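You operate a simulated robot arm through the tools that you are given. There is no shell and no other tool.

Carry out the task below with a simulated robot arm. There is one attempt and no reset: what you move stays moved.

Task
Swap the pink binder's blue divider for the red one.
Fine: the blue one goes on tray 3; lock the lever again.

The check looks at the end state, three seconds after you hand in, the way a careful person would. Anything else that was tipped, shoved, dropped, spilled or broken makes it a failure.

Robot
A 7-joint arm with a two-finger parallel gripper, fixed in place. Base frame: the origin is on the floor under the middle of its stand, x ahead of it, y to its left, z up. Readings come in mm, rad, newtons and seconds.
With the tool pointing down near the work surface it reaches from about 220 to 680 mm from the base axis. Its first joint turns from -1.152 to 1.152 rad. Payload 2.4 kg.
Tool frame: the origin (TCP) lies between the finger pads and is the grasp point; the fingertips stand 30 mm ahead of it; z points along the fingers, y is the line along which they close. The gripper opens to 94 mm. The fingers are 28 mm wide and 10 mm thick; the gripper's body (50 by 96 mm) begins 55 mm behind the TCP.
Orientation is told as [roll, pitch, yaw] about the base's x, y, z axes, in that order, counted from this pose: with the fingers straight down and closing along the base's y, the tool's x points along the base's -x, its y along +y and its z along -z.

Tools
- The arm moves only by the tool arm_command. Its argument "commands" is one flat list of numbers, 7 for each row, row after row: the shift along the base's x, y, z in units of 25 mm (1.0 is 25 mm), then the turn, a rotation vector about the base's x, y, z in units of 4 degrees (1.0 is 4 degrees), then the opening, from 0 (shut) to 1 (fully open). In form: [dx, dy, dz, ax, ay, az, jaw, dx, dy, dz, ax, ay, az, jaw, ...]. A call has 1 to 20 rows; each row shifts and turns the commanded pose from where the row before left it. A call with a number of a shift or a turn outside -1 to 1 is refused whole. A row lasts 0.2 s, in which the tool goes at most 50 mm and 0.15 rad; a call with a longer step from one row to the next is refused whole, and so is a gripper value outside its range. Where a pose cannot be reached the arm comes as near as it can. A force on the tool above 40 N (or 10 N above the force at the start of the call, whichever is more), or a blocked arm, ends the call early, and 0.2 s more pass. Each finger travels about 153 mm/s and halts on what it meets, pressing with about 37 N; the grip force reading is that of the motor and also rises with nothing between the fingers. The clock runs only during rows and for 0.2 s after the last one: add rows that do not move to give the fingers time. It gives the time, the measured TCP pose, the force on the tool (base axes), the opening and the grip force at its end, in the units of the frame above (readings bear some noise), with the torque about the TCP (base axes, N m) and any sound that the robot's microphone picked up.
- Cameras (640 x 400 px; columns grow to the right, rows downward): "scene" is fixed at [44, 480, 1441.4]; the picture's right is [-0.70, -0.72, 0.00], its down [-0.42, 0.41, -0.81] and it looks along [0.58, -0.57, -0.58] (base axes); focal length 340 px, centre (320, 200). "wrist" rides on the gripper at [76, 14, -102] in the tool frame; the picture's right is [-0.18, 0.98, 0.00], its down [-0.75, -0.14, -0.64] and it looks along [-0.63, -0.12, 0.77] (tool axes); focal length 243 px, centre (320, 200). There is no depth. A picture from a camera that has moved, and an enlarged one, comes with that camera's place and axes in the base frame and with its lens.
- camera(camera): a new picture of that camera. No time passes.
- enlarge(camera, box): a new picture of the part [left, top, right, bottom] of that camera's present view, enlarged. No time passes.
- close_job(): hands the job in; it is judged then, once.

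Nothing tells you positions but the pictures and the camera data. Unless the task says otherwise, let go and move clear before handing in.

The tools are called after "Emit:" as name(argument=value, ...) on one line, values as JSON. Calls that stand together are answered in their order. arm_command: Moves the arm, as the interface text tells. Its arguments: {"type":"object","properties":{"commands":{"type":"array","items":{"type":"number"}}},"required":["commands"]} The other tools are called the same way: camera (camera) takes a picture; enlarge (camera, box) takes an enlarged picture of a part of a camera's view; close_job () hands the job in.

At the start:

```text
time_s: 0.0
eef_pos: [368.8, -252.4, 1180.8]
ee_rot: [0.002, -0.001, 0.001]
ft_force: [-0.1, -0.4, -0.1]
ft_torque: [-0.02, 0.0, 0.04]
width: 93.9
finger_force: 0.0
```

scene: 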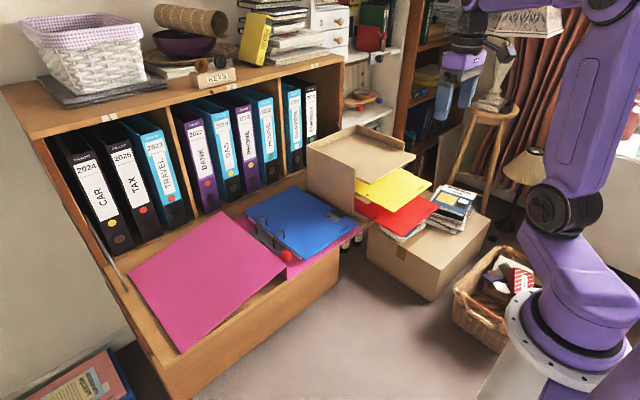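
wrist: 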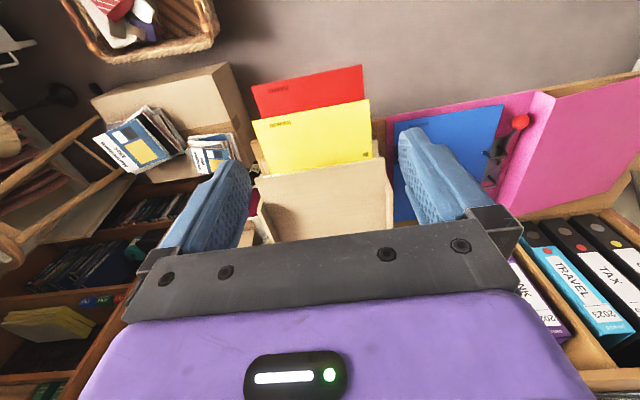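

I see an open pink binder with a blue divider on its rings, a red-ended lever, and a stack of trays with yellow and red dividers in them. I'll look closer before I move anything.

Emit:
enlarge(camera="scene", box=[220, 160, 380, 280])

Emit:
enlarge(camera="scene", box=[290, 110, 490, 250])

Emit:
enlarge(camera="wrist", box=[380, 60, 640, 240])

Emit:
enlarge(camera="wrist", box=[220, 50, 420, 250])

```text
3.33 times, centred on (300, 220) of scene
camera zoom: at [44.0, 480.0, 1441.4], right [-0.7, -0.72, 0.0], down [-0.42, 0.41, -0.81], along [0.58, -0.57, -0.58], focal length 1132 px, centre (387, 133)
```

zoom: 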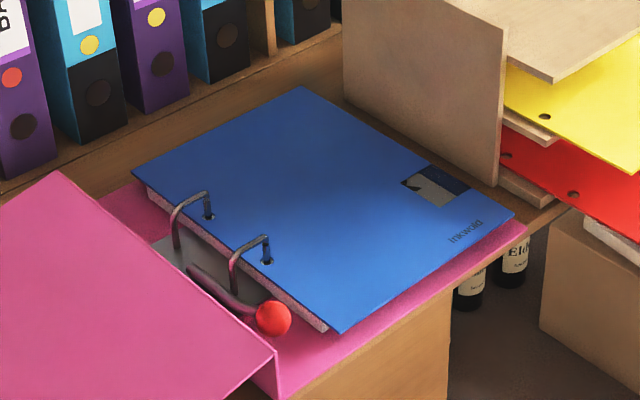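

```text
2.86 times, centred on (390, 180) of scene
camera zoom: at [44.0, 480.0, 1441.4], right [-0.7, -0.72, 0.0], down [-0.42, 0.41, -0.81], along [0.58, -0.57, -0.58], focal length 971 px, centre (120, 257)
```

zoom: 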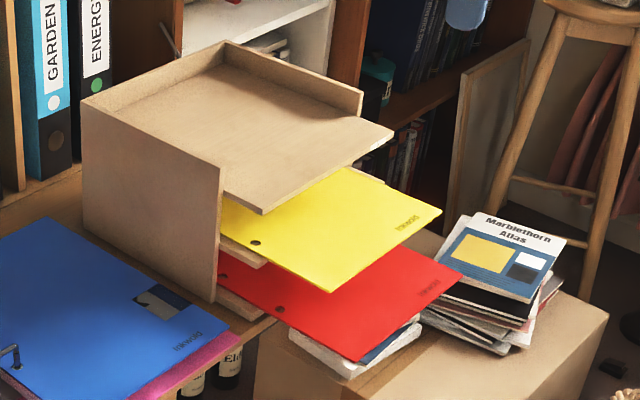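

```text
2.22 times, centred on (510, 150) of wrist
camera zoom: at [292.2, -238.4, 1284.0], right [0.18, 0.98, 0.0], down [0.75, -0.14, 0.64], along [0.63, -0.12, -0.77], focal length 539 px, centre (-102, 311)
```

zoom: 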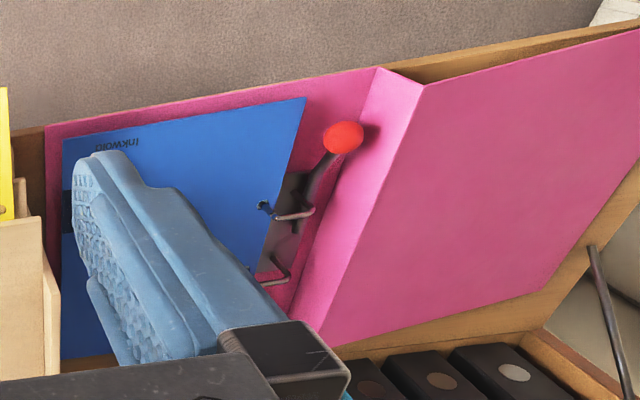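

```text
2.00 times, centred on (320, 150) of wrist
camera zoom: at [292.2, -238.4, 1284.0], right [0.18, 0.98, 0.0], down [0.75, -0.14, 0.64], along [0.63, -0.12, -0.77], focal length 485 px, centre (320, 300)
```

zoom: 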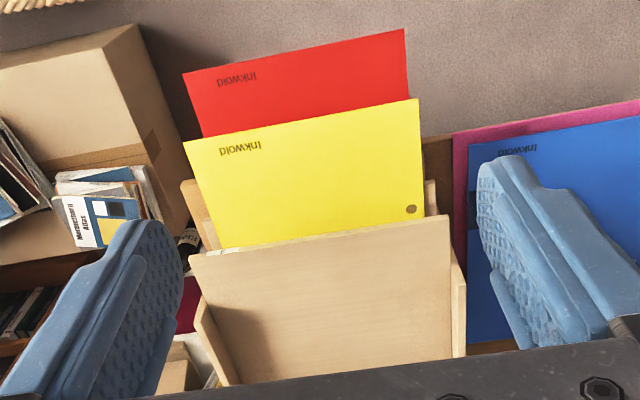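

The red lever knob comes out at about (547, 112, 824). Next I want the tray labels, the ring mechanism and the divider corners in detail.

Emit:
enlarge(camera="scene", box=[355, 160, 415, 240])

Emit:
enlarge(camera="scene", box=[240, 200, 310, 260])

Emit:
enlarge(camera="wrist", box=[460, 90, 560, 170])

Emit:
enlarge(camera="scene", box=[300, 120, 420, 200])

Emit:
enlarge(camera="wrist", box=[240, 120, 400, 250])

```text
5.00 times, centred on (385, 200) of scene
camera zoom: at [44.0, 480.0, 1441.4], right [-0.7, -0.72, 0.0], down [-0.42, 0.41, -0.81], along [0.58, -0.57, -0.58], focal length 1699 px, centre (-5, 200)
```

zoom: 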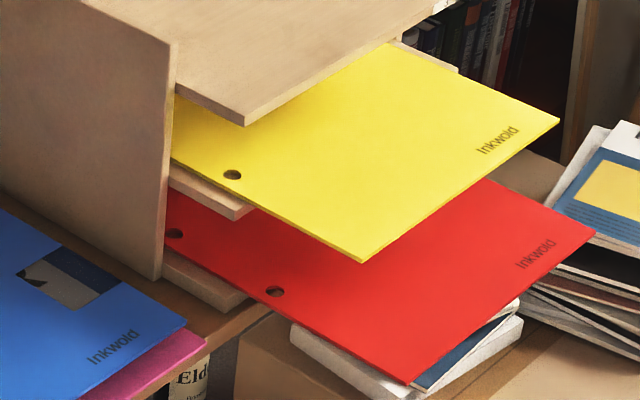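

```text
6.67 times, centred on (275, 230) of scene
camera zoom: at [44.0, 480.0, 1441.4], right [-0.7, -0.72, 0.0], down [-0.42, 0.41, -0.81], along [0.58, -0.57, -0.58], focal length 2265 px, centre (620, 0)
```

zoom: 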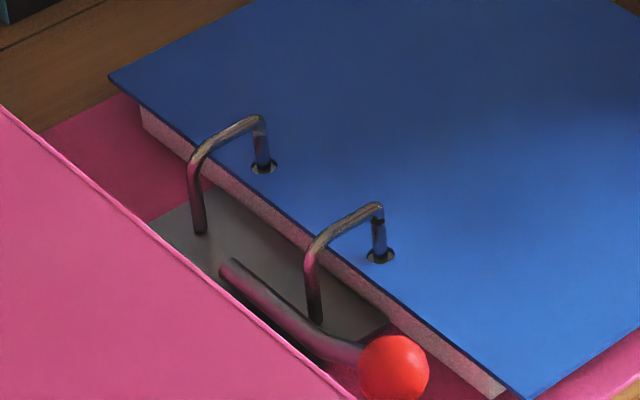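

```text
5.00 times, centred on (510, 130) of wrist
camera zoom: at [292.2, -238.4, 1284.0], right [0.18, 0.98, 0.0], down [0.75, -0.14, 0.64], along [0.63, -0.12, -0.77], focal length 1213 px, centre (-630, 550)
```

zoom: 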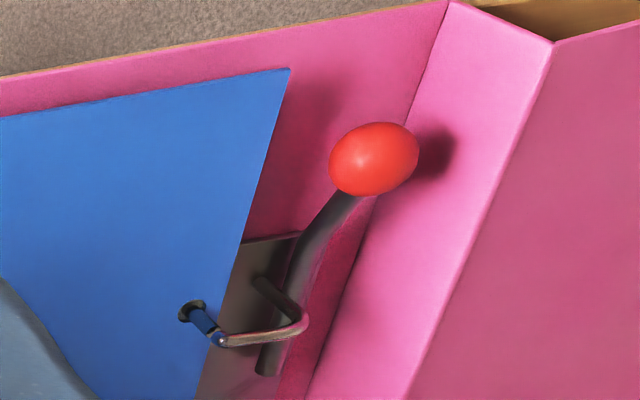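

```text
5.00 times, centred on (360, 160) of scene
camera zoom: at [44.0, 480.0, 1441.4], right [-0.7, -0.72, 0.0], down [-0.42, 0.41, -0.81], along [0.58, -0.57, -0.58], focal length 1699 px, centre (120, 400)
```

zoom: 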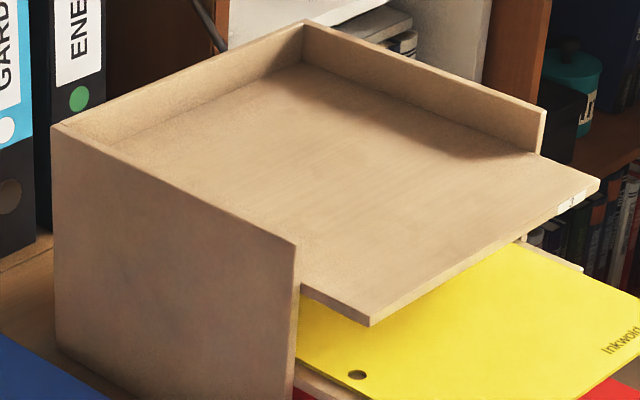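

```text
3.08 times, centred on (320, 185) of wrist
camera zoom: at [292.2, -238.4, 1284.0], right [0.18, 0.98, 0.0], down [0.75, -0.14, 0.64], along [0.63, -0.12, -0.77], focal length 746 px, centre (320, 246)
```

zoom: 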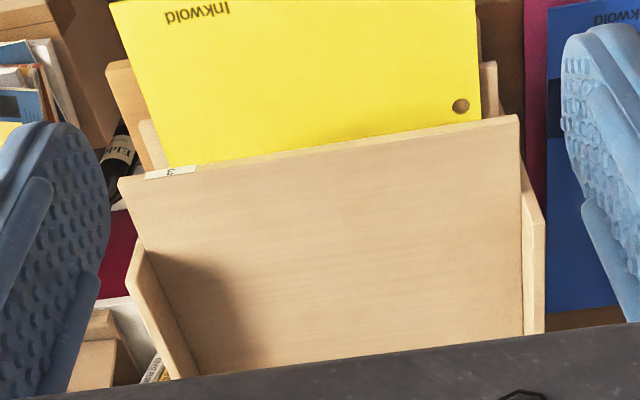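

The top tray has a small label on its front edge, so I'll read it up close and look for labels on the other trays.

Emit:
enlarge(camera="wrist", box=[272, 150, 292, 165])

Emit:
enlarge(camera="scene", box=[405, 155, 421, 165])

Emit:
enlarge(camera="wrist", box=[250, 130, 290, 170])

Emit:
enlarge(camera="wrist", box=[245, 60, 385, 130])

```text
16.00 times, centred on (282, 158) of wrist
camera zoom: at [292.2, -238.4, 1284.0], right [0.18, 0.98, 0.0], down [0.75, -0.14, 0.64], along [0.63, -0.12, -0.77], focal length 3882 px, centre (928, 880)
```

zoom: 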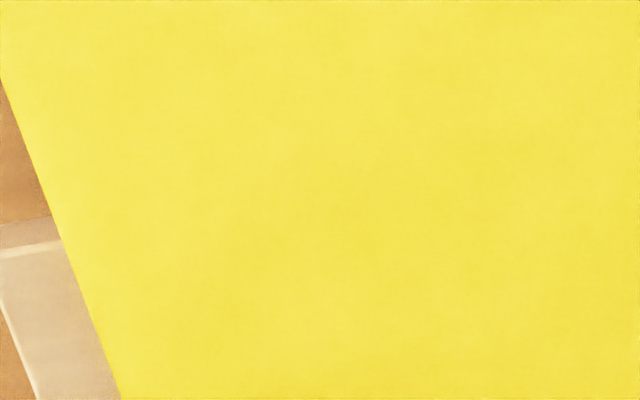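

```text
16.00 times, centred on (413, 160) of scene
camera zoom: at [44.0, 480.0, 1441.4], right [-0.7, -0.72, 0.0], down [-0.42, 0.41, -0.81], along [0.58, -0.57, -0.58], focal length 5436 px, centre (-1168, 840)
```

zoom: 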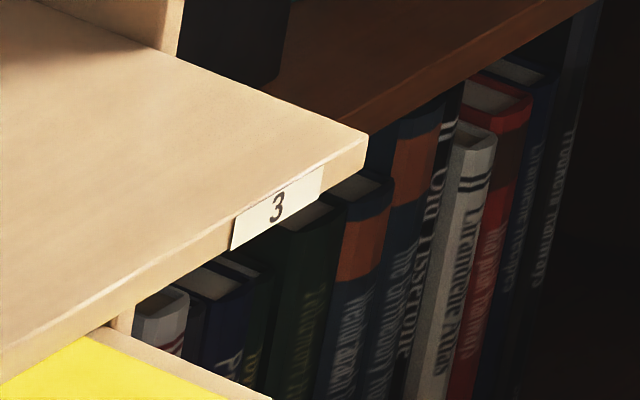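

```text
10.00 times, centred on (270, 150) of wrist
camera zoom: at [292.2, -238.4, 1284.0], right [0.18, 0.98, 0.0], down [0.75, -0.14, 0.64], along [0.63, -0.12, -0.77], focal length 2426 px, centre (820, 700)
```

zoom: 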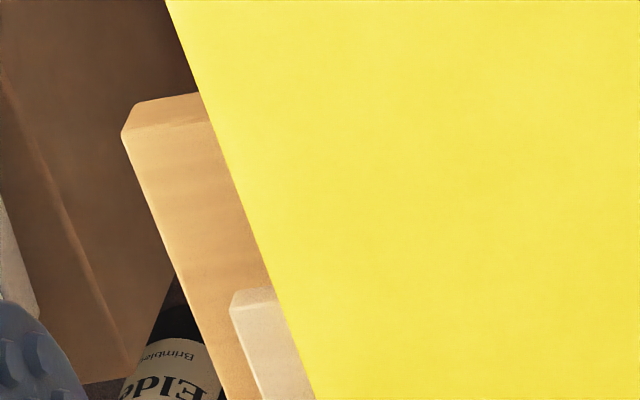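

```text
4.57 times, centred on (315, 95) of wrist
camera zoom: at [292.2, -238.4, 1284.0], right [0.18, 0.98, 0.0], down [0.75, -0.14, 0.64], along [0.63, -0.12, -0.77], focal length 1109 px, centre (343, 680)
```

zoom: 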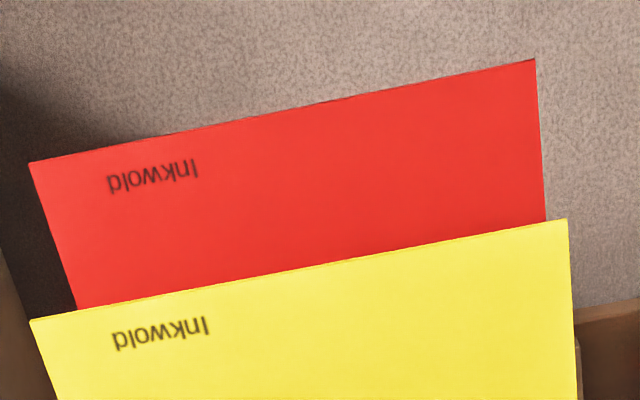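

I read the scene this way: tray 3 is the top, empty one at z≈929. Red is in the bottom tray with its front edge near x≈395, and blue lies at x 508–790, y −124–77, z≈813. I'll move the wrist camera over the ring mechanism to see it better.

Emit:
arm_command(commands=[0.19, 0.967, -0.48, 0, 0, 0, 1, 0.19, 0.967, -0.48, 0, 0, 0, 1, 0.19, 0.967, -0.48, 0, 0, 0, 1, 0.19, 0.967, -0.48, 0, 0, 0, 1, 0.19, 0.967, -0.48, 0, 0, 0, 1, 0.19, 0.967, -0.48, 0, 0, 0, 1, 0.19, 0.967, -0.48, 0, 0, 0, 1, 0.19, 0.967, -0.48, 0, 0, 0, 1, 0.19, 0.967, -0.48, 0, 0, 0, 1, 0.19, 0.967, -0.48, 0, 0, 0, 1, 0.19, 0.967, -0.48, 0, 0, 0, 1, 0.19, 0.967, -0.48, 0, 0, 0, 1, 0.19, 0.967, -0.48, 0, 0, 0, 1, 0.19, 0.967, -0.48, 0, 0, 0, 1, 0.19, 0.967, -0.48, 0, 0, 0, 1])

Emit:
camera(camera="wrist")

Emit:
camera(camera="scene")

```text
time_s: 3.2
eef_pos: [438.3, 113.5, 1001.8]
ee_rot: [0.001, -0.001, -0.001]
ft_force: [0.1, 0.1, 0.1]
ft_torque: [0.0, -0.05, -0.01]
width: 94.1
finger_force: 0.1
```

```text
taken
camera wrist: at [362.1, 127.3, 1104.4], right [0.19, 0.98, 0.0], down [0.75, -0.14, 0.64], along [0.63, -0.12, -0.77], focal length 243 px, centre (320, 200)
```

wrist: 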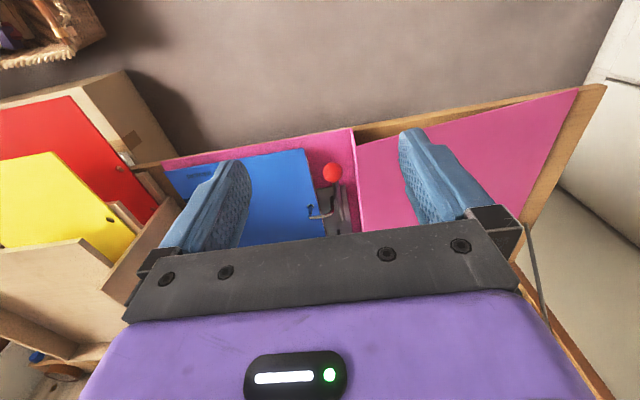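

```text
taken
```

scene: 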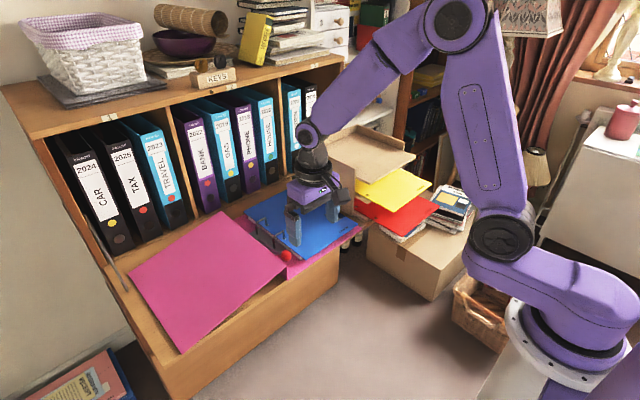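

The camera is above the binder now. I'll zoom in on the lever, the rings and the sheet edges.

Emit:
enlarge(camera="wrist", box=[280, 130, 380, 240])

Emit:
enlarge(camera="wrist", box=[150, 120, 370, 200])

Emit:
enlarge(camera="scene", box=[240, 190, 370, 280])

Emit:
enlarge(camera="scene", box=[350, 170, 450, 250])

```text
3.64 times, centred on (330, 185) of wrist
camera zoom: at [362.1, 127.3, 1104.4], right [0.19, 0.98, 0.0], down [0.75, -0.14, 0.64], along [0.63, -0.12, -0.77], focal length 882 px, centre (284, 254)
```

zoom: 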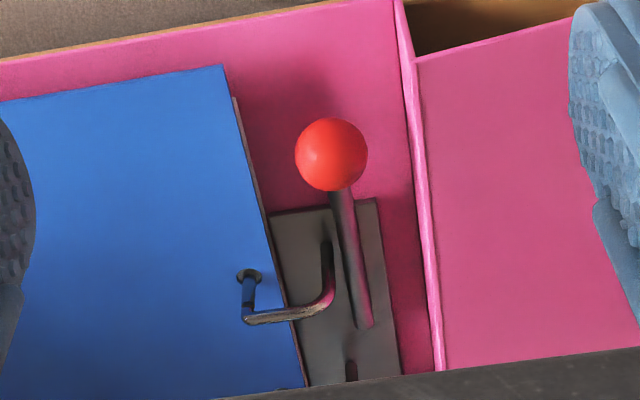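

```text
2.91 times, centred on (260, 160) of wrist
camera zoom: at [362.1, 127.3, 1104.4], right [0.19, 0.98, 0.0], down [0.75, -0.14, 0.64], along [0.63, -0.12, -0.77], focal length 706 px, centre (494, 316)
```

zoom: 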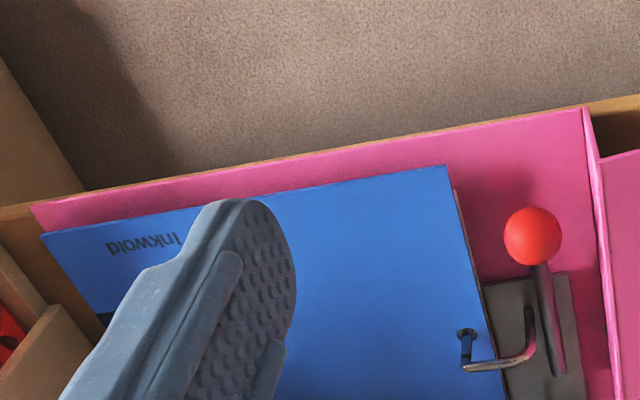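

```text
4.44 times, centred on (305, 235) of scene
camera zoom: at [44.0, 480.0, 1441.4], right [-0.7, -0.72, 0.0], down [-0.42, 0.41, -0.81], along [0.58, -0.57, -0.58], focal length 1510 px, centre (387, 44)
```

zoom: 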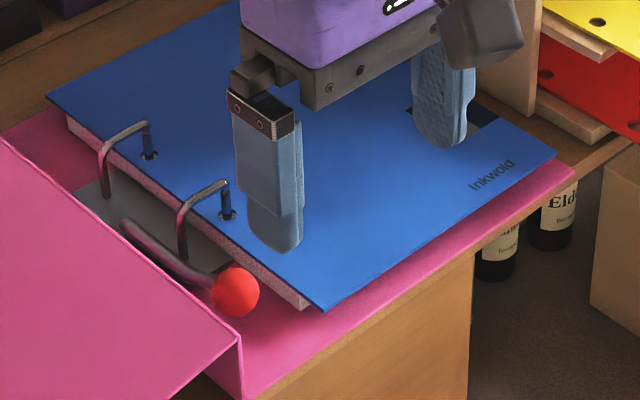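

```text
5.00 times, centred on (400, 210) of scene
camera zoom: at [44.0, 480.0, 1441.4], right [-0.7, -0.72, 0.0], down [-0.42, 0.41, -0.81], along [0.58, -0.57, -0.58], focal length 1699 px, centre (-80, 150)
```

zoom: 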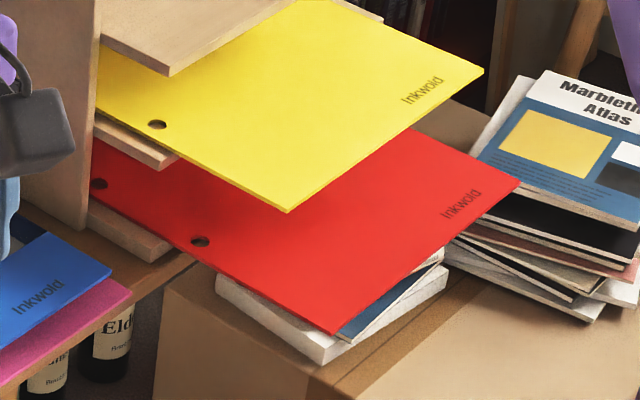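

Emit:
enlarge(camera="scene", box=[290, 240, 330, 270])

Emit:
enlarge(camera="scene", box=[245, 215, 305, 255])

Emit:
enlarge(camera="scene", box=[390, 215, 450, 255])

Emit:
enlarge(camera="scene", box=[340, 210, 410, 260])

```text
13.33 times, centred on (310, 255) of scene
camera zoom: at [44.0, 480.0, 1441.4], right [-0.7, -0.72, 0.0], down [-0.42, 0.41, -0.81], along [0.58, -0.57, -0.58], focal length 4530 px, centre (453, -533)
```

zoom: 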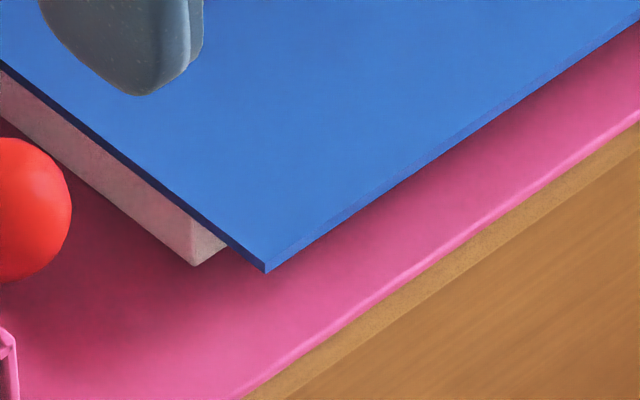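

```text
10.00 times, centred on (275, 235) of scene
camera zoom: at [44.0, 480.0, 1441.4], right [-0.7, -0.72, 0.0], down [-0.42, 0.41, -0.81], along [0.58, -0.57, -0.58], focal length 3398 px, centre (770, -150)
```

zoom: 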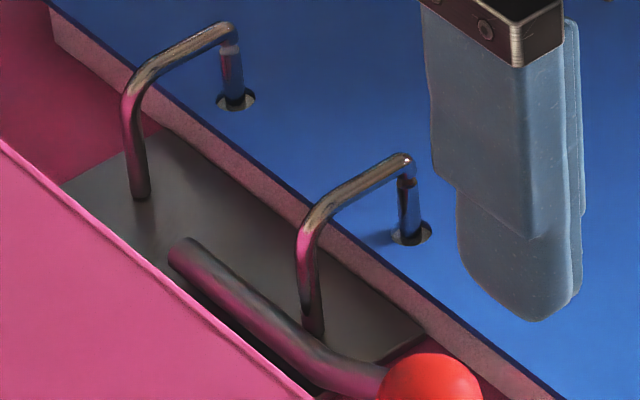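

```text
10.00 times, centred on (420, 235) of scene
camera zoom: at [44.0, 480.0, 1441.4], right [-0.7, -0.72, 0.0], down [-0.42, 0.41, -0.81], along [0.58, -0.57, -0.58], focal length 3398 px, centre (-680, -150)
```

zoom: 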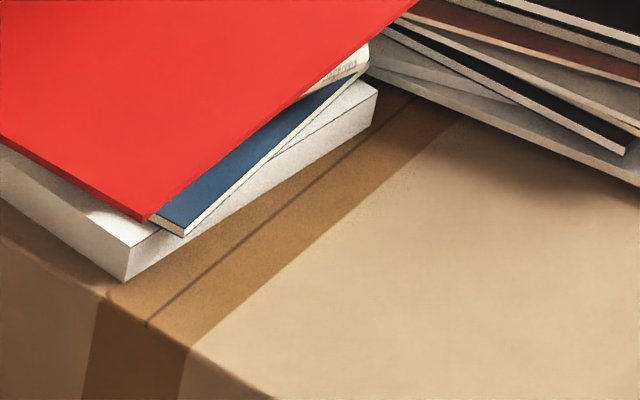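

```text
8.00 times, centred on (375, 235) of scene
camera zoom: at [44.0, 480.0, 1441.4], right [-0.7, -0.72, 0.0], down [-0.42, 0.41, -0.81], along [0.58, -0.57, -0.58], focal length 2718 px, centre (-120, -80)
```

zoom: 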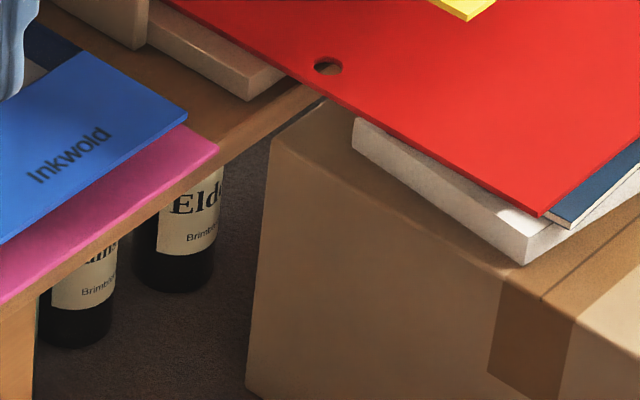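

Tray 3 is the empty top tray, and the lever lies along x at y≈108 with its pivot near x≈655. Next I'll look at red's front edge from a lower angle, to see how much clearance there is under it.

Emit:
arm_command(commands=[-0.42, -0.95, -0.12, 0, -0.515, 0, 1, -0.42, -0.95, -0.12, 0, -0.515, 0, 1, -0.42, -0.95, -0.12, 0, -0.515, 0, 1, -0.42, -0.95, -0.12, 0, -0.515, 0, 1, -0.42, -0.95, -0.12, 0, -0.515, 0, 1, -0.42, -0.95, -0.12, 0, -0.515, 0, 1, -0.42, -0.95, -0.12, 0, -0.515, 0, 1, -0.42, -0.95, -0.12, 0, -0.515, 0, 1, -0.42, -0.95, -0.12, 0, -0.515, 0, 1, -0.42, -0.95, -0.12, 0, -0.515, 0, 1, -0.42, -0.95, -0.12, 0, -0.515, 0, 1, -0.42, -0.95, -0.12, 0, -0.515, 0, 1, -0.42, -0.95, -0.12, 0, -0.515, 0, 1, -0.42, -0.95, -0.12, 0, -0.515, 0, 1, -0.42, -0.95, -0.12, 0, -0.515, 0, 1, -0.42, -0.95, -0.12, 0, -0.515, 0, 1, -0.42, -0.95, -0.12, 0, -0.515, 0, 1])

Emit:
camera(camera="wrist")

Emit:
camera(camera="scene")

```text
time_s: 6.8
eef_pos: [312.1, -271.5, 963.6]
ee_rot: [0.013, -0.56, 0.002]
ft_force: [0.2, 0.5, -0.2]
ft_torque: [0.02, -0.02, 0.01]
width: 93.9
finger_force: 0.0
out of reach, approached as far as the arm can: row 10, 11, 12, 13, 14, 15
```

```text
taken
camera wrist: at [192.5, -258.8, 1009.8], right [0.15, 0.98, 0.11], down [0.3, -0.15, 0.94], along [0.94, -0.11, -0.32], focal length 243 px, centre (320, 200)
```

wrist: 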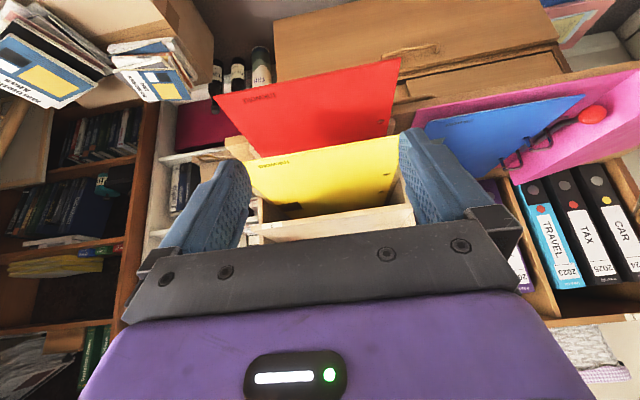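

```text
taken
```

scene: 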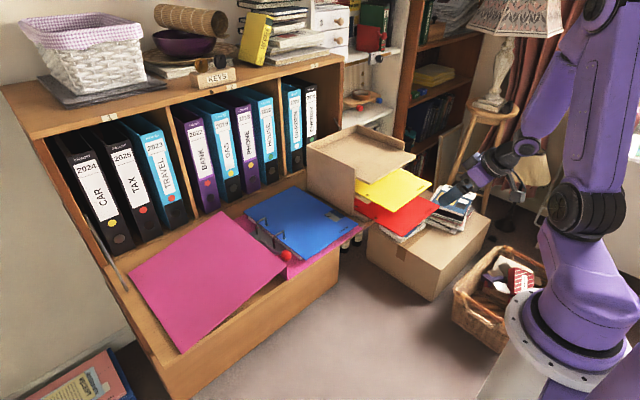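

Under red it's clear: the magazine piles turn out to be much lower, on the floor box. Next I'll straighten the tool and go over the lever knob to open it.

Emit:
arm_command(commands=[0.395, 0.9, 0, 0, 0.472, 0, 1, 0.395, 0.9, 0, 0, 0.472, 0, 1, 0.395, 0.9, 0, 0, 0.472, 0, 1, 0.395, 0.9, 0, 0, 0.472, 0, 1, 0.395, 0.9, 0, 0, 0.472, 0, 1, 0.395, 0.9, 0, 0, 0.472, 0, 1, 0.395, 0.9, 0, 0, 0.472, 0, 1, 0.395, 0.9, 0, 0, 0.472, 0, 1, 0.395, 0.9, 0, 0, 0.472, 0, 1, 0.395, 0.9, 0, 0, 0.472, 0, 1, 0.395, 0.9, 0, 0, 0.472, 0, 1, 0.395, 0.9, 0, 0, 0.472, 0, 1, 0.395, 0.9, 0, 0, 0.472, 0, 1, 0.395, 0.9, 0, 0, 0.472, 0, 1, 0.395, 0.9, 0, 0, 0.472, 0, 1, 0.395, 0.9, 0, 0, 0.472, 0, 1, 0.395, 0.9, 0, 0, 0.472, 0, 0.5])

Emit:
camera(camera="wrist")

```text
time_s: 10.4
eef_pos: [484.2, 110.1, 963.6]
ee_rot: [0.013, 0.003, 0.0]
ft_force: [-1.4, -0.1, 0.1]
ft_torque: [-0.01, 0.0, 0.01]
width: 47.1
finger_force: 0.0
```

```text
taken
camera wrist: at [408.0, 122.5, 1066.1], right [0.18, 0.98, 0.01], down [0.76, -0.15, 0.64], along [0.63, -0.11, -0.77], focal length 243 px, centre (320, 200)
```

wrist: 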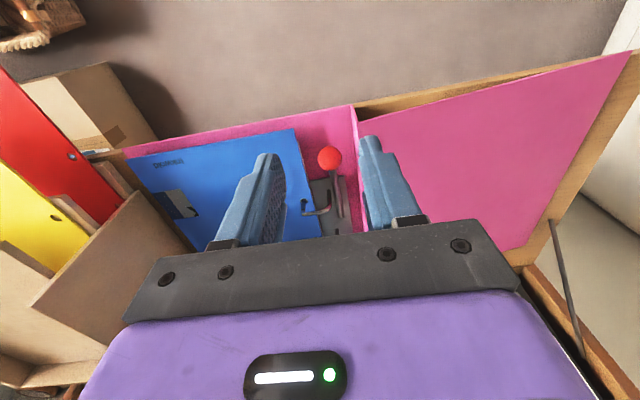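

Emit:
arm_command(commands=[0.64, 0.014, -0.735, -0.047, 0, 0, 0.36, 0.64, 0.014, -0.735, -0.047, 0, 0, 0.36, 0.64, 0.014, -0.735, -0.047, 0, 0, 0.36, 0.64, 0.014, -0.735, -0.047, 0, 0, 0.36, 0, 0, 0, 0, 0, 0, 0.36])

Emit:
camera(camera="wrist")

Emit:
enlarge(camera="scene", box=[230, 180, 350, 270])

```text
time_s: 11.6
eef_pos: [548.5, 112.0, 890.6]
ee_rot: [0.0, 0.003, -0.003]
ft_force: [0.9, 1.0, -0.5]
ft_torque: [0.01, 0.01, -0.02]
width: 33.9
finger_force: 0.0
```

```text
taken
camera wrist: at [471.8, 126.1, 993.6], right [0.19, 0.98, 0.0], down [0.75, -0.14, 0.64], along [0.63, -0.12, -0.77], focal length 243 px, centre (320, 200)
```

wrist: 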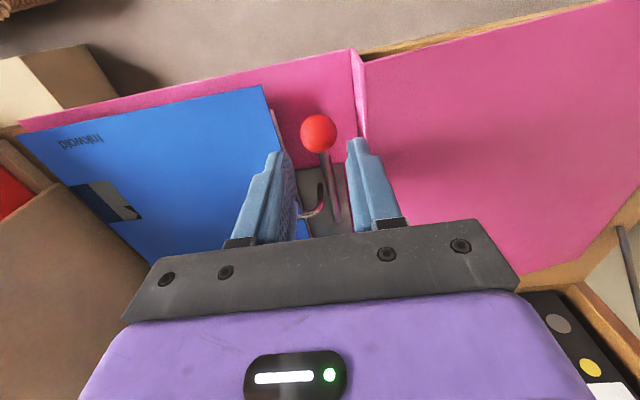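

```text
4.44 times, centred on (290, 225) of scene
camera zoom: at [44.0, 480.0, 1441.4], right [-0.7, -0.72, 0.0], down [-0.42, 0.41, -0.81], along [0.58, -0.57, -0.58], focal length 1510 px, centre (453, 89)
```

zoom: 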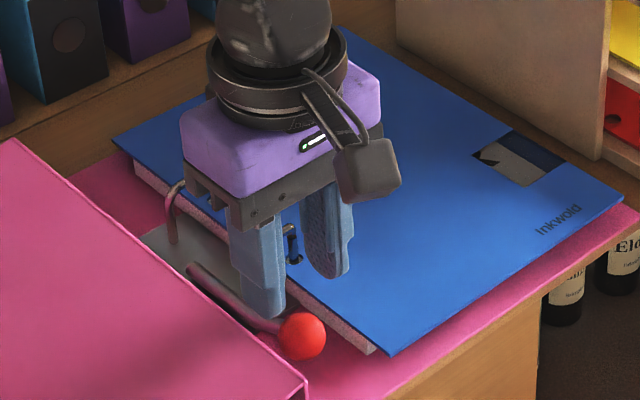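

The knob lines up with the tool, so I'll descend and grip it.

Emit:
arm_command(commands=[0, -0.01, -0.5, 0, 0, 0, 0.36, 0, -0.01, -0.5, 0, 0, 0, 0.36, 0, 0, -0.5, 0, 0, 0, 0.36, 0, 0, -0.5, 0, 0, 0, 0.36, 0, 0, 0, 0, 0, 0, 0.36])

Emit:
camera(camera="wrist")

Emit:
enlarge(camera="scene", box=[250, 200, 330, 260])

```text
time_s: 12.7
eef_pos: [547.8, 112.7, 846.2]
ee_rot: [0.001, 0.002, 0.0]
ft_force: [-7.0, -0.4, 13.7]
ft_torque: [0.42, -0.04, 0.22]
width: 33.6
finger_force: 0.0
stopped in row 5: the force on the tool passed its limit at 48 N (the readings are from after the stop); the commanded pose is now the measured one
```

```text
taken
camera wrist: at [470.4, 125.7, 948.6], right [0.18, 0.98, 0.0], down [0.75, -0.14, 0.64], along [0.63, -0.12, -0.77], focal length 243 px, centre (320, 200)
```

wrist: 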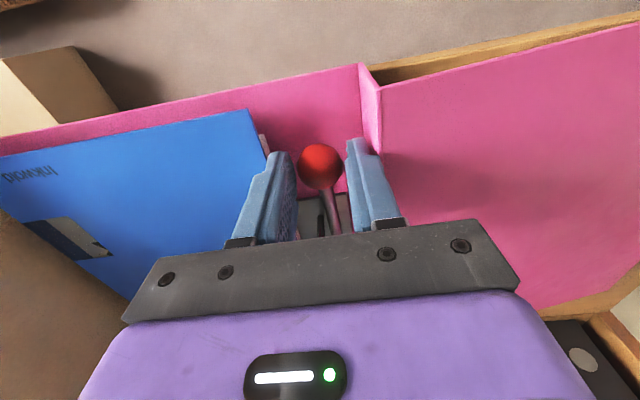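

```text
6.67 times, centred on (290, 230) of scene
camera zoom: at [43.6, 479.9, 1441.5], right [-0.7, -0.72, 0.0], down [-0.42, 0.41, -0.81], along [0.58, -0.56, -0.58], focal length 2265 px, centre (520, 0)
```

zoom: 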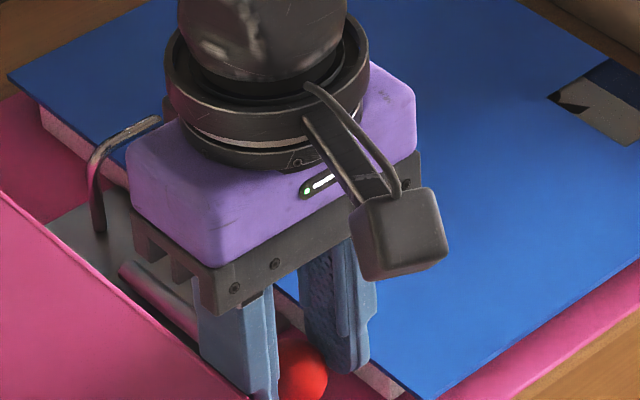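

I stopped on contact about 31 mm to the +y side: the outside of the finger met the top edge of the binder's spine. I'll back off straight up and check that nothing shifted.

Emit:
arm_command(commands=[0, 0, 0.5, 0, 0, 0, 0.36, 0, 0, 1, 0, 0, 0, 0.36, 0, 0, 1, 0, 0, 0, 0.36, -1, 0, 1, 0, 0, 0, 0.36, -1, 0, 0, 0, 0, 0, 0.36])

Emit:
camera(camera="wrist")

Emit:
enlarge(camera="wrist", box=[280, 30, 440, 200])

Emit:
enlarge(camera="scene", box=[220, 190, 330, 280])

```text
time_s: 13.9
eef_pos: [498.7, 112.6, 934.2]
ee_rot: [0.001, 0.001, 0.002]
ft_force: [0.2, 0.0, 0.0]
ft_torque: [-0.01, 0.03, 0.0]
width: 34.0
finger_force: 0.1
```

```text
taken
camera wrist: at [421.9, 126.3, 1035.9], right [0.18, 0.98, 0.0], down [0.75, -0.14, 0.64], along [0.63, -0.12, -0.77], focal length 243 px, centre (320, 200)
```

wrist: 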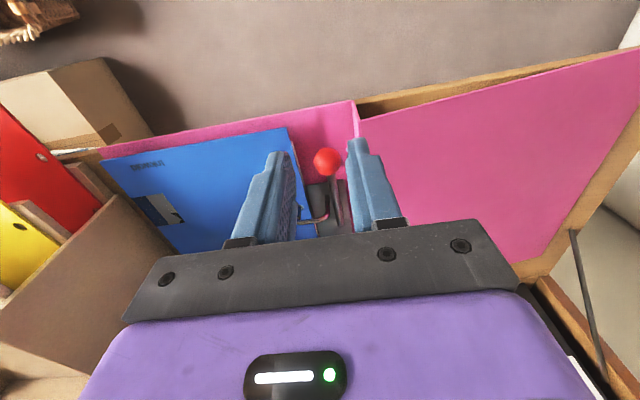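

```text
2.35 times, centred on (360, 115) of wrist
camera zoom: at [421.9, 126.3, 1035.9], right [0.18, 0.98, 0.0], down [0.75, -0.14, 0.64], along [0.63, -0.12, -0.77], focal length 571 px, centre (226, 400)
```

zoom: 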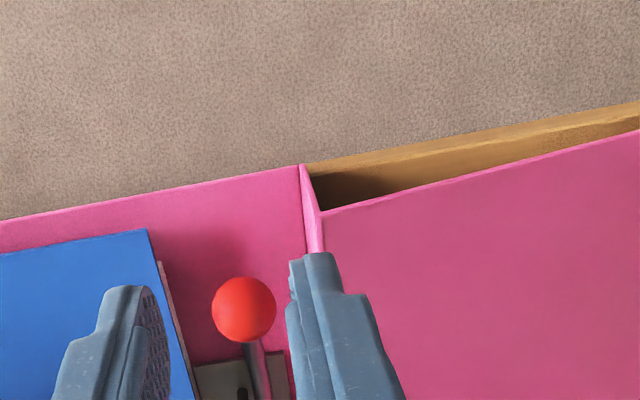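

```text
4.44 times, centred on (275, 235) of scene
camera zoom: at [44.0, 480.0, 1441.4], right [-0.7, -0.72, 0.0], down [-0.42, 0.41, -0.81], along [0.58, -0.57, -0.58], focal length 1510 px, centre (520, 44)
```

zoom: 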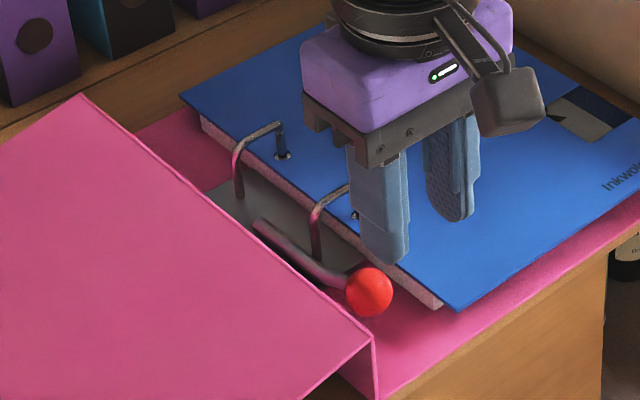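

Nothing shifted. I'll roll the tool about 15° so the +y finger stays clear of the spine's top edge, and come down again along the tilted axis.

Emit:
arm_command(commands=[0.493, -0.196, -0.416, 0.9375, 0, 0, 0.335, 0.493, -0.196, -0.416, 0.9375, 0, 0, 0.335, 0.493, -0.196, -0.416, 0.9375, 0, 0, 0.335, 0.493, -0.196, -0.416, 0.9375, 0, 0, 0.335, 0, 0, 0, 0, 0, 0, 0.335])

Emit:
camera(camera="wrist")

Emit:
enlarge(camera="scene", box=[220, 190, 330, 280])

```text
time_s: 15.1
eef_pos: [548.1, 90.9, 889.8]
ee_rot: [0.264, 0.0, 0.0]
ft_force: [-0.4, 0.3, 0.0]
ft_torque: [0.01, 0.0, 0.01]
width: 31.5
finger_force: 0.1
```

```text
taken
camera wrist: at [471.8, 77.7, 993.1], right [0.18, 0.95, 0.26], down [0.75, -0.3, 0.58], along [0.63, 0.09, -0.77], focal length 243 px, centre (320, 200)
```

wrist: 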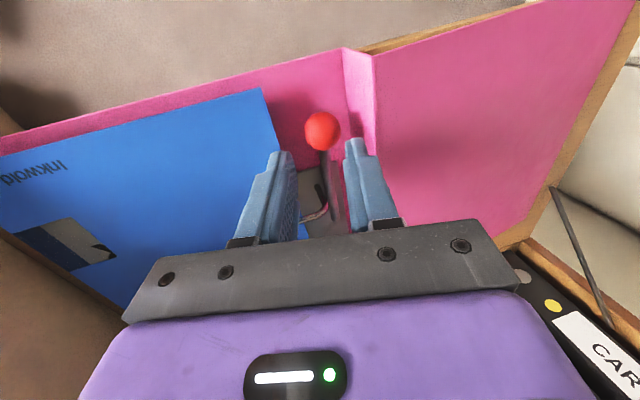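

```text
4.44 times, centred on (275, 235) of scene
camera zoom: at [44.0, 480.0, 1441.4], right [-0.7, -0.72, 0.0], down [-0.42, 0.41, -0.81], along [0.58, -0.57, -0.58], focal length 1510 px, centre (520, 44)
```

zoom: 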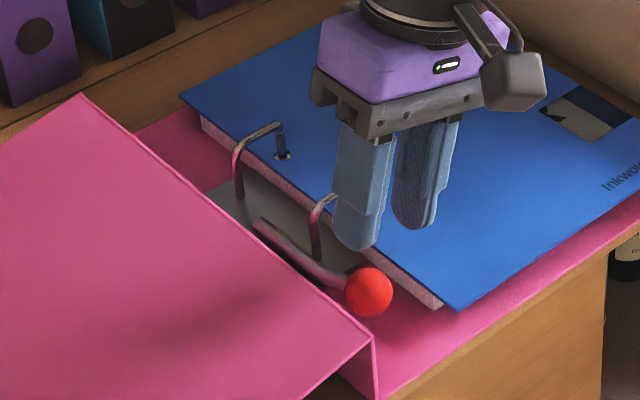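

Emit:
arm_command(commands=[0, 0.1, 0, 0, 0, 0, 0.335, 0, 0.095, -0.35, 0, 0, 0, 0.335, 0, 0.095, -0.35, 0, 0, 0, 0.335, 0, 0.095, -0.35, 0, 0, 0, 0.335, 0, 0, 0, 0, 0, 0, 0.335])

Emit:
camera(camera="wrist")

```text
time_s: 16.3
eef_pos: [547.4, 101.4, 865.3]
ee_rot: [0.263, -0.002, 0.0]
ft_force: [0.5, 0.2, -0.4]
ft_torque: [0.0, 0.01, -0.01]
width: 31.4
finger_force: 0.0
```

```text
taken
camera wrist: at [470.4, 89.1, 967.3], right [0.18, 0.95, 0.26], down [0.75, -0.3, 0.58], along [0.63, 0.09, -0.77], focal length 243 px, centre (320, 200)
```

wrist: 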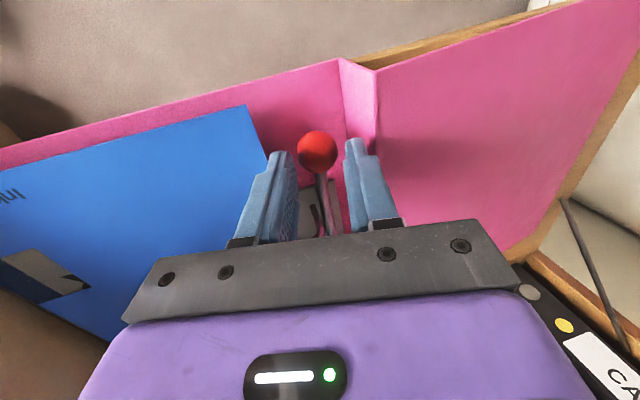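

Emit:
arm_command(commands=[0.01, 0.08, -0.28, 0, 0, 0, 0.335, 0.01, 0.08, -0.28, 0, 0, 0, 0.335, 0, 0.03, -0.28, 0, 0, 0, 0.335, 0, 0, 0, 0, 0, 0, 0.335])

Emit:
camera(camera="wrist")

Emit:
enlarge(camera="scene", box=[240, 200, 320, 270])

```text
time_s: 17.3
eef_pos: [547.2, 106.4, 844.7]
ee_rot: [0.263, -0.001, 0.001]
ft_force: [-0.3, -0.5, 0.2]
ft_torque: [-0.03, -0.02, -0.01]
width: 31.4
finger_force: 0.0
```

```text
taken
camera wrist: at [470.0, 93.6, 947.8], right [0.18, 0.95, 0.26], down [0.75, -0.3, 0.58], along [0.63, 0.09, -0.77], focal length 243 px, centre (320, 200)
```

wrist: 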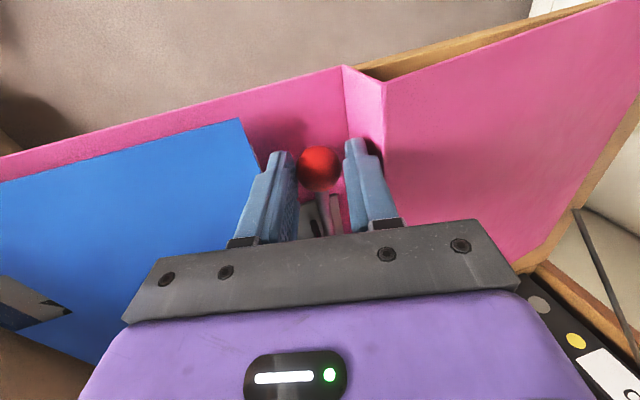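

```text
5.71 times, centred on (280, 235) of scene
camera zoom: at [44.0, 480.0, 1441.4], right [-0.7, -0.72, 0.0], down [-0.42, 0.41, -0.81], along [0.58, -0.57, -0.58], focal length 1941 px, centre (549, 0)
```

zoom: 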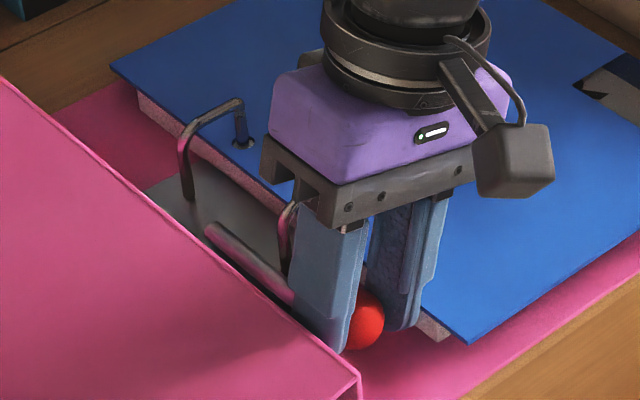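

The knob is between the fingers with no contact yet, so I'll close on it.

Emit:
arm_command(commands=[0, 0, 0, 0, 0, 0, 0.2, 0, 0, 0, 0, 0, 0, 0.2, 0, 0, 0, 0, 0, 0, 0.1])

Emit:
enlarge(camera="scene", box=[240, 200, 320, 270])

```text
time_s: 18.1
eef_pos: [547.1, 106.3, 844.5]
ee_rot: [0.266, 0.001, 0.0]
ft_force: [1.4, -2.1, -0.5]
ft_torque: [-0.03, 0.14, 0.01]
width: 26.8
finger_force: 36.8
```

```text
5.71 times, centred on (280, 235) of scene
camera zoom: at [44.1, 480.0, 1441.4], right [-0.7, -0.72, 0.0], down [-0.42, 0.41, -0.81], along [0.58, -0.57, -0.58], focal length 1941 px, centre (549, 0)
```

zoom: 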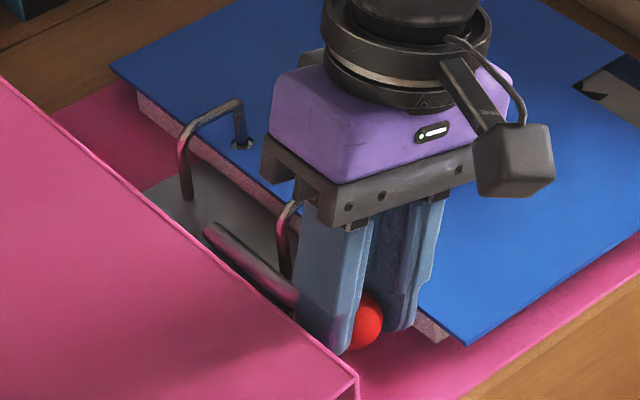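

Emit:
arm_command(commands=[0.088, 0, 0.408, 0, 0, 0, 0.1, 0.116, 0, 0.364, 0, 0, 0, 0.1, 0.148, 0, 0.352, 0, 0, 0, 0.1])

Emit:
enlarge(camera="scene", box=[240, 200, 320, 270])

```text
time_s: 18.9
eef_pos: [555.0, 109.1, 871.5]
ee_rot: [0.264, 0.003, -0.001]
ft_force: [-0.4, 1.3, -7.7]
ft_torque: [0.04, 0.57, 0.05]
width: 27.1
finger_force: 36.9
```

```text
5.71 times, centred on (280, 235) of scene
camera zoom: at [44.2, 480.1, 1441.4], right [-0.7, -0.72, 0.0], down [-0.42, 0.41, -0.81], along [0.58, -0.57, -0.58], focal length 1941 px, centre (549, 0)
```

zoom: 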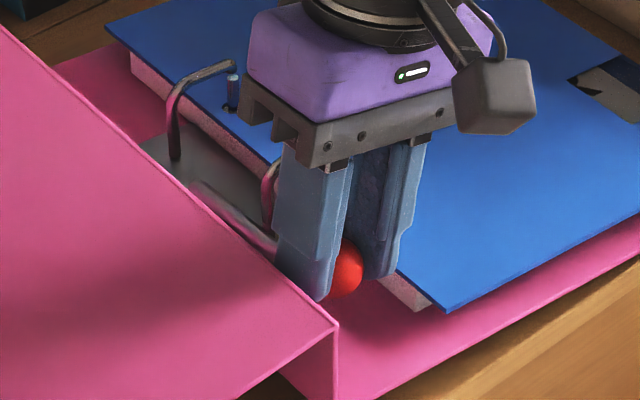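

The view has shifted, and it looks as though the binder's front may be lifting with the knob. I'll check closely before going further.

Emit:
camera(camera="scene")

Emit:
enlarge(camera="scene", box=[200, 180, 360, 300])

Emit:
camera(camera="wrist")

```text
taken
```

scene: 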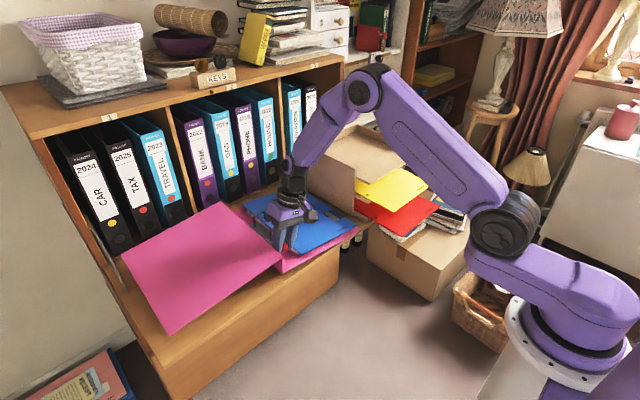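

```text
3.33 times, centred on (280, 240) of scene
camera zoom: at [44.2, 480.1, 1441.4], right [-0.7, -0.72, 0.0], down [-0.42, 0.41, -0.81], along [0.58, -0.57, -0.58], focal length 1132 px, centre (453, 67)
```

zoom: 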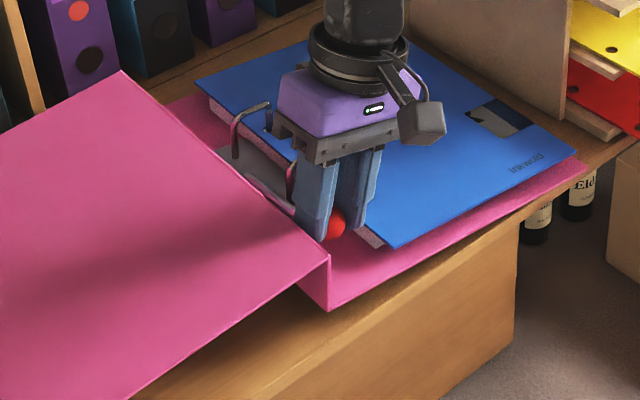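

```text
taken
camera wrist: at [479.4, 94.6, 974.7], right [0.18, 0.95, 0.26], down [0.75, -0.3, 0.58], along [0.63, 0.09, -0.77], focal length 243 px, centre (320, 200)
```

wrist: 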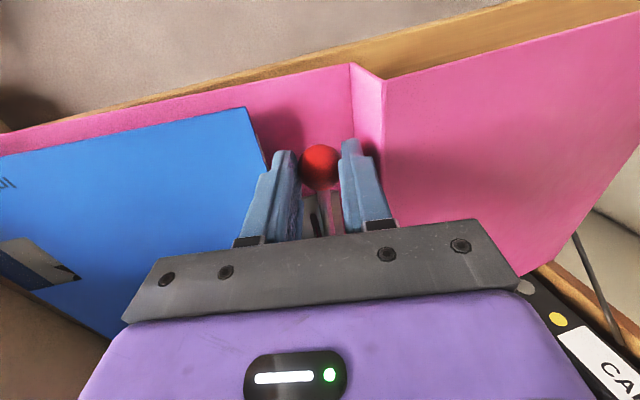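

Emit:
enlarge(camera="scene", box=[250, 195, 310, 255])

Emit:
enlarge(camera="scene", box=[270, 220, 400, 300])

Emit:
enlarge(camera="wrist", box=[220, 80, 420, 240])

```text
6.67 times, centred on (280, 225) of scene
camera zoom: at [44.2, 480.1, 1441.4], right [-0.7, -0.72, 0.0], down [-0.42, 0.41, -0.81], along [0.58, -0.57, -0.58], focal length 2265 px, centre (587, 33)
```

zoom: 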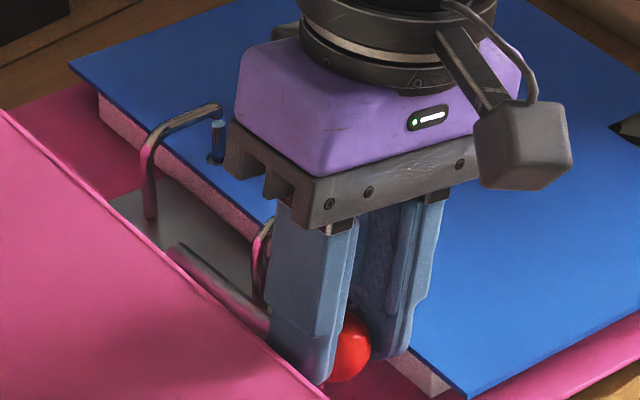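

```text
4.92 times, centred on (335, 260) of scene
camera zoom: at [44.2, 480.1, 1441.4], right [-0.7, -0.72, 0.0], down [-0.42, 0.41, -0.81], along [0.58, -0.57, -0.58], focal length 1673 px, centre (246, -95)
```

zoom: 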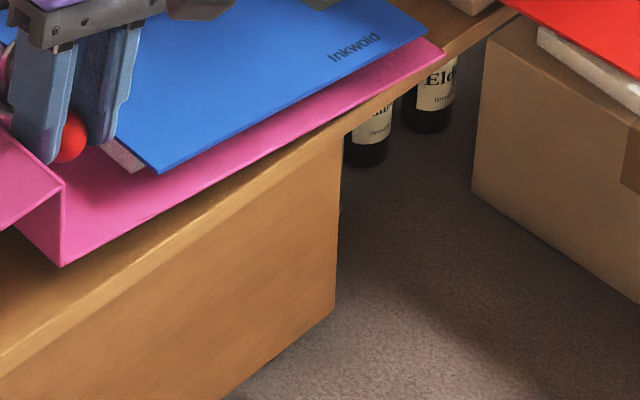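

```text
2.50 times, centred on (320, 160) of wrist
camera zoom: at [479.4, 94.6, 974.7], right [0.18, 0.95, 0.26], down [0.75, -0.3, 0.58], along [0.63, 0.09, -0.77], focal length 606 px, centre (320, 300)
```

zoom: 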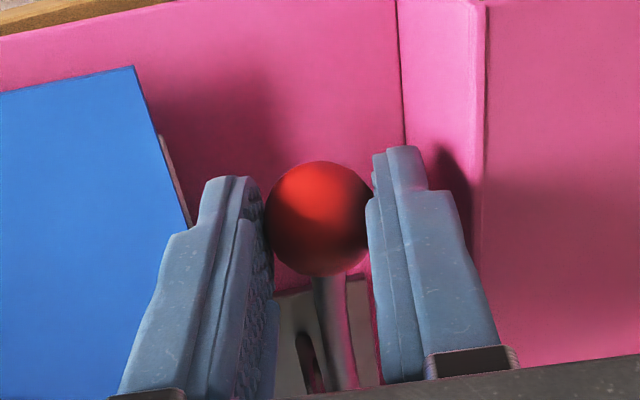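

The binder's spine side has rolled up about 20 mm along with the knob, and the arches have only just parted, so the lever is stiff. I'll hold still a moment to see whether it gives under the binder's weight.

Emit:
arm_command(commands=[0, 0, 0, 0, 0, 0, 0.1, 0, 0, 0, 0, 0, 0, 0.1, 0, 0, 0, 0, 0, 0, 0.1, 0, 0, 0, 0, 0, 0, 0.1, 0, 0, 0, 0, 0, 0, 0.1])

Emit:
enlarge(camera="scene", box=[250, 195, 310, 255])

```text
time_s: 20.1
eef_pos: [555.7, 107.8, 870.6]
ee_rot: [0.265, 0.0, 0.001]
ft_force: [0.3, 0.9, -7.0]
ft_torque: [-0.06, 0.46, 0.14]
width: 26.9
finger_force: 36.6
```

```text
6.67 times, centred on (280, 225) of scene
camera zoom: at [44.2, 480.1, 1441.4], right [-0.7, -0.72, 0.0], down [-0.42, 0.41, -0.81], along [0.58, -0.57, -0.58], focal length 2265 px, centre (587, 33)
```

zoom: 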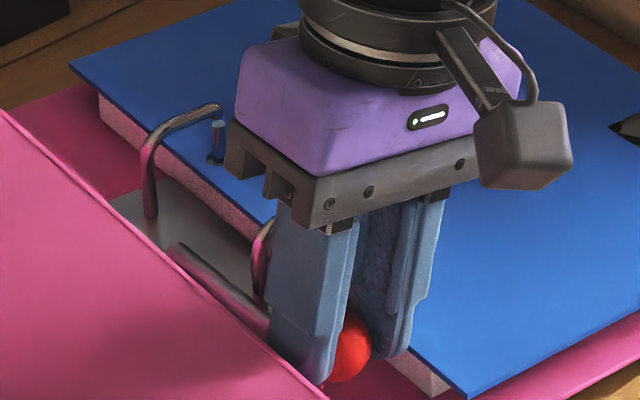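

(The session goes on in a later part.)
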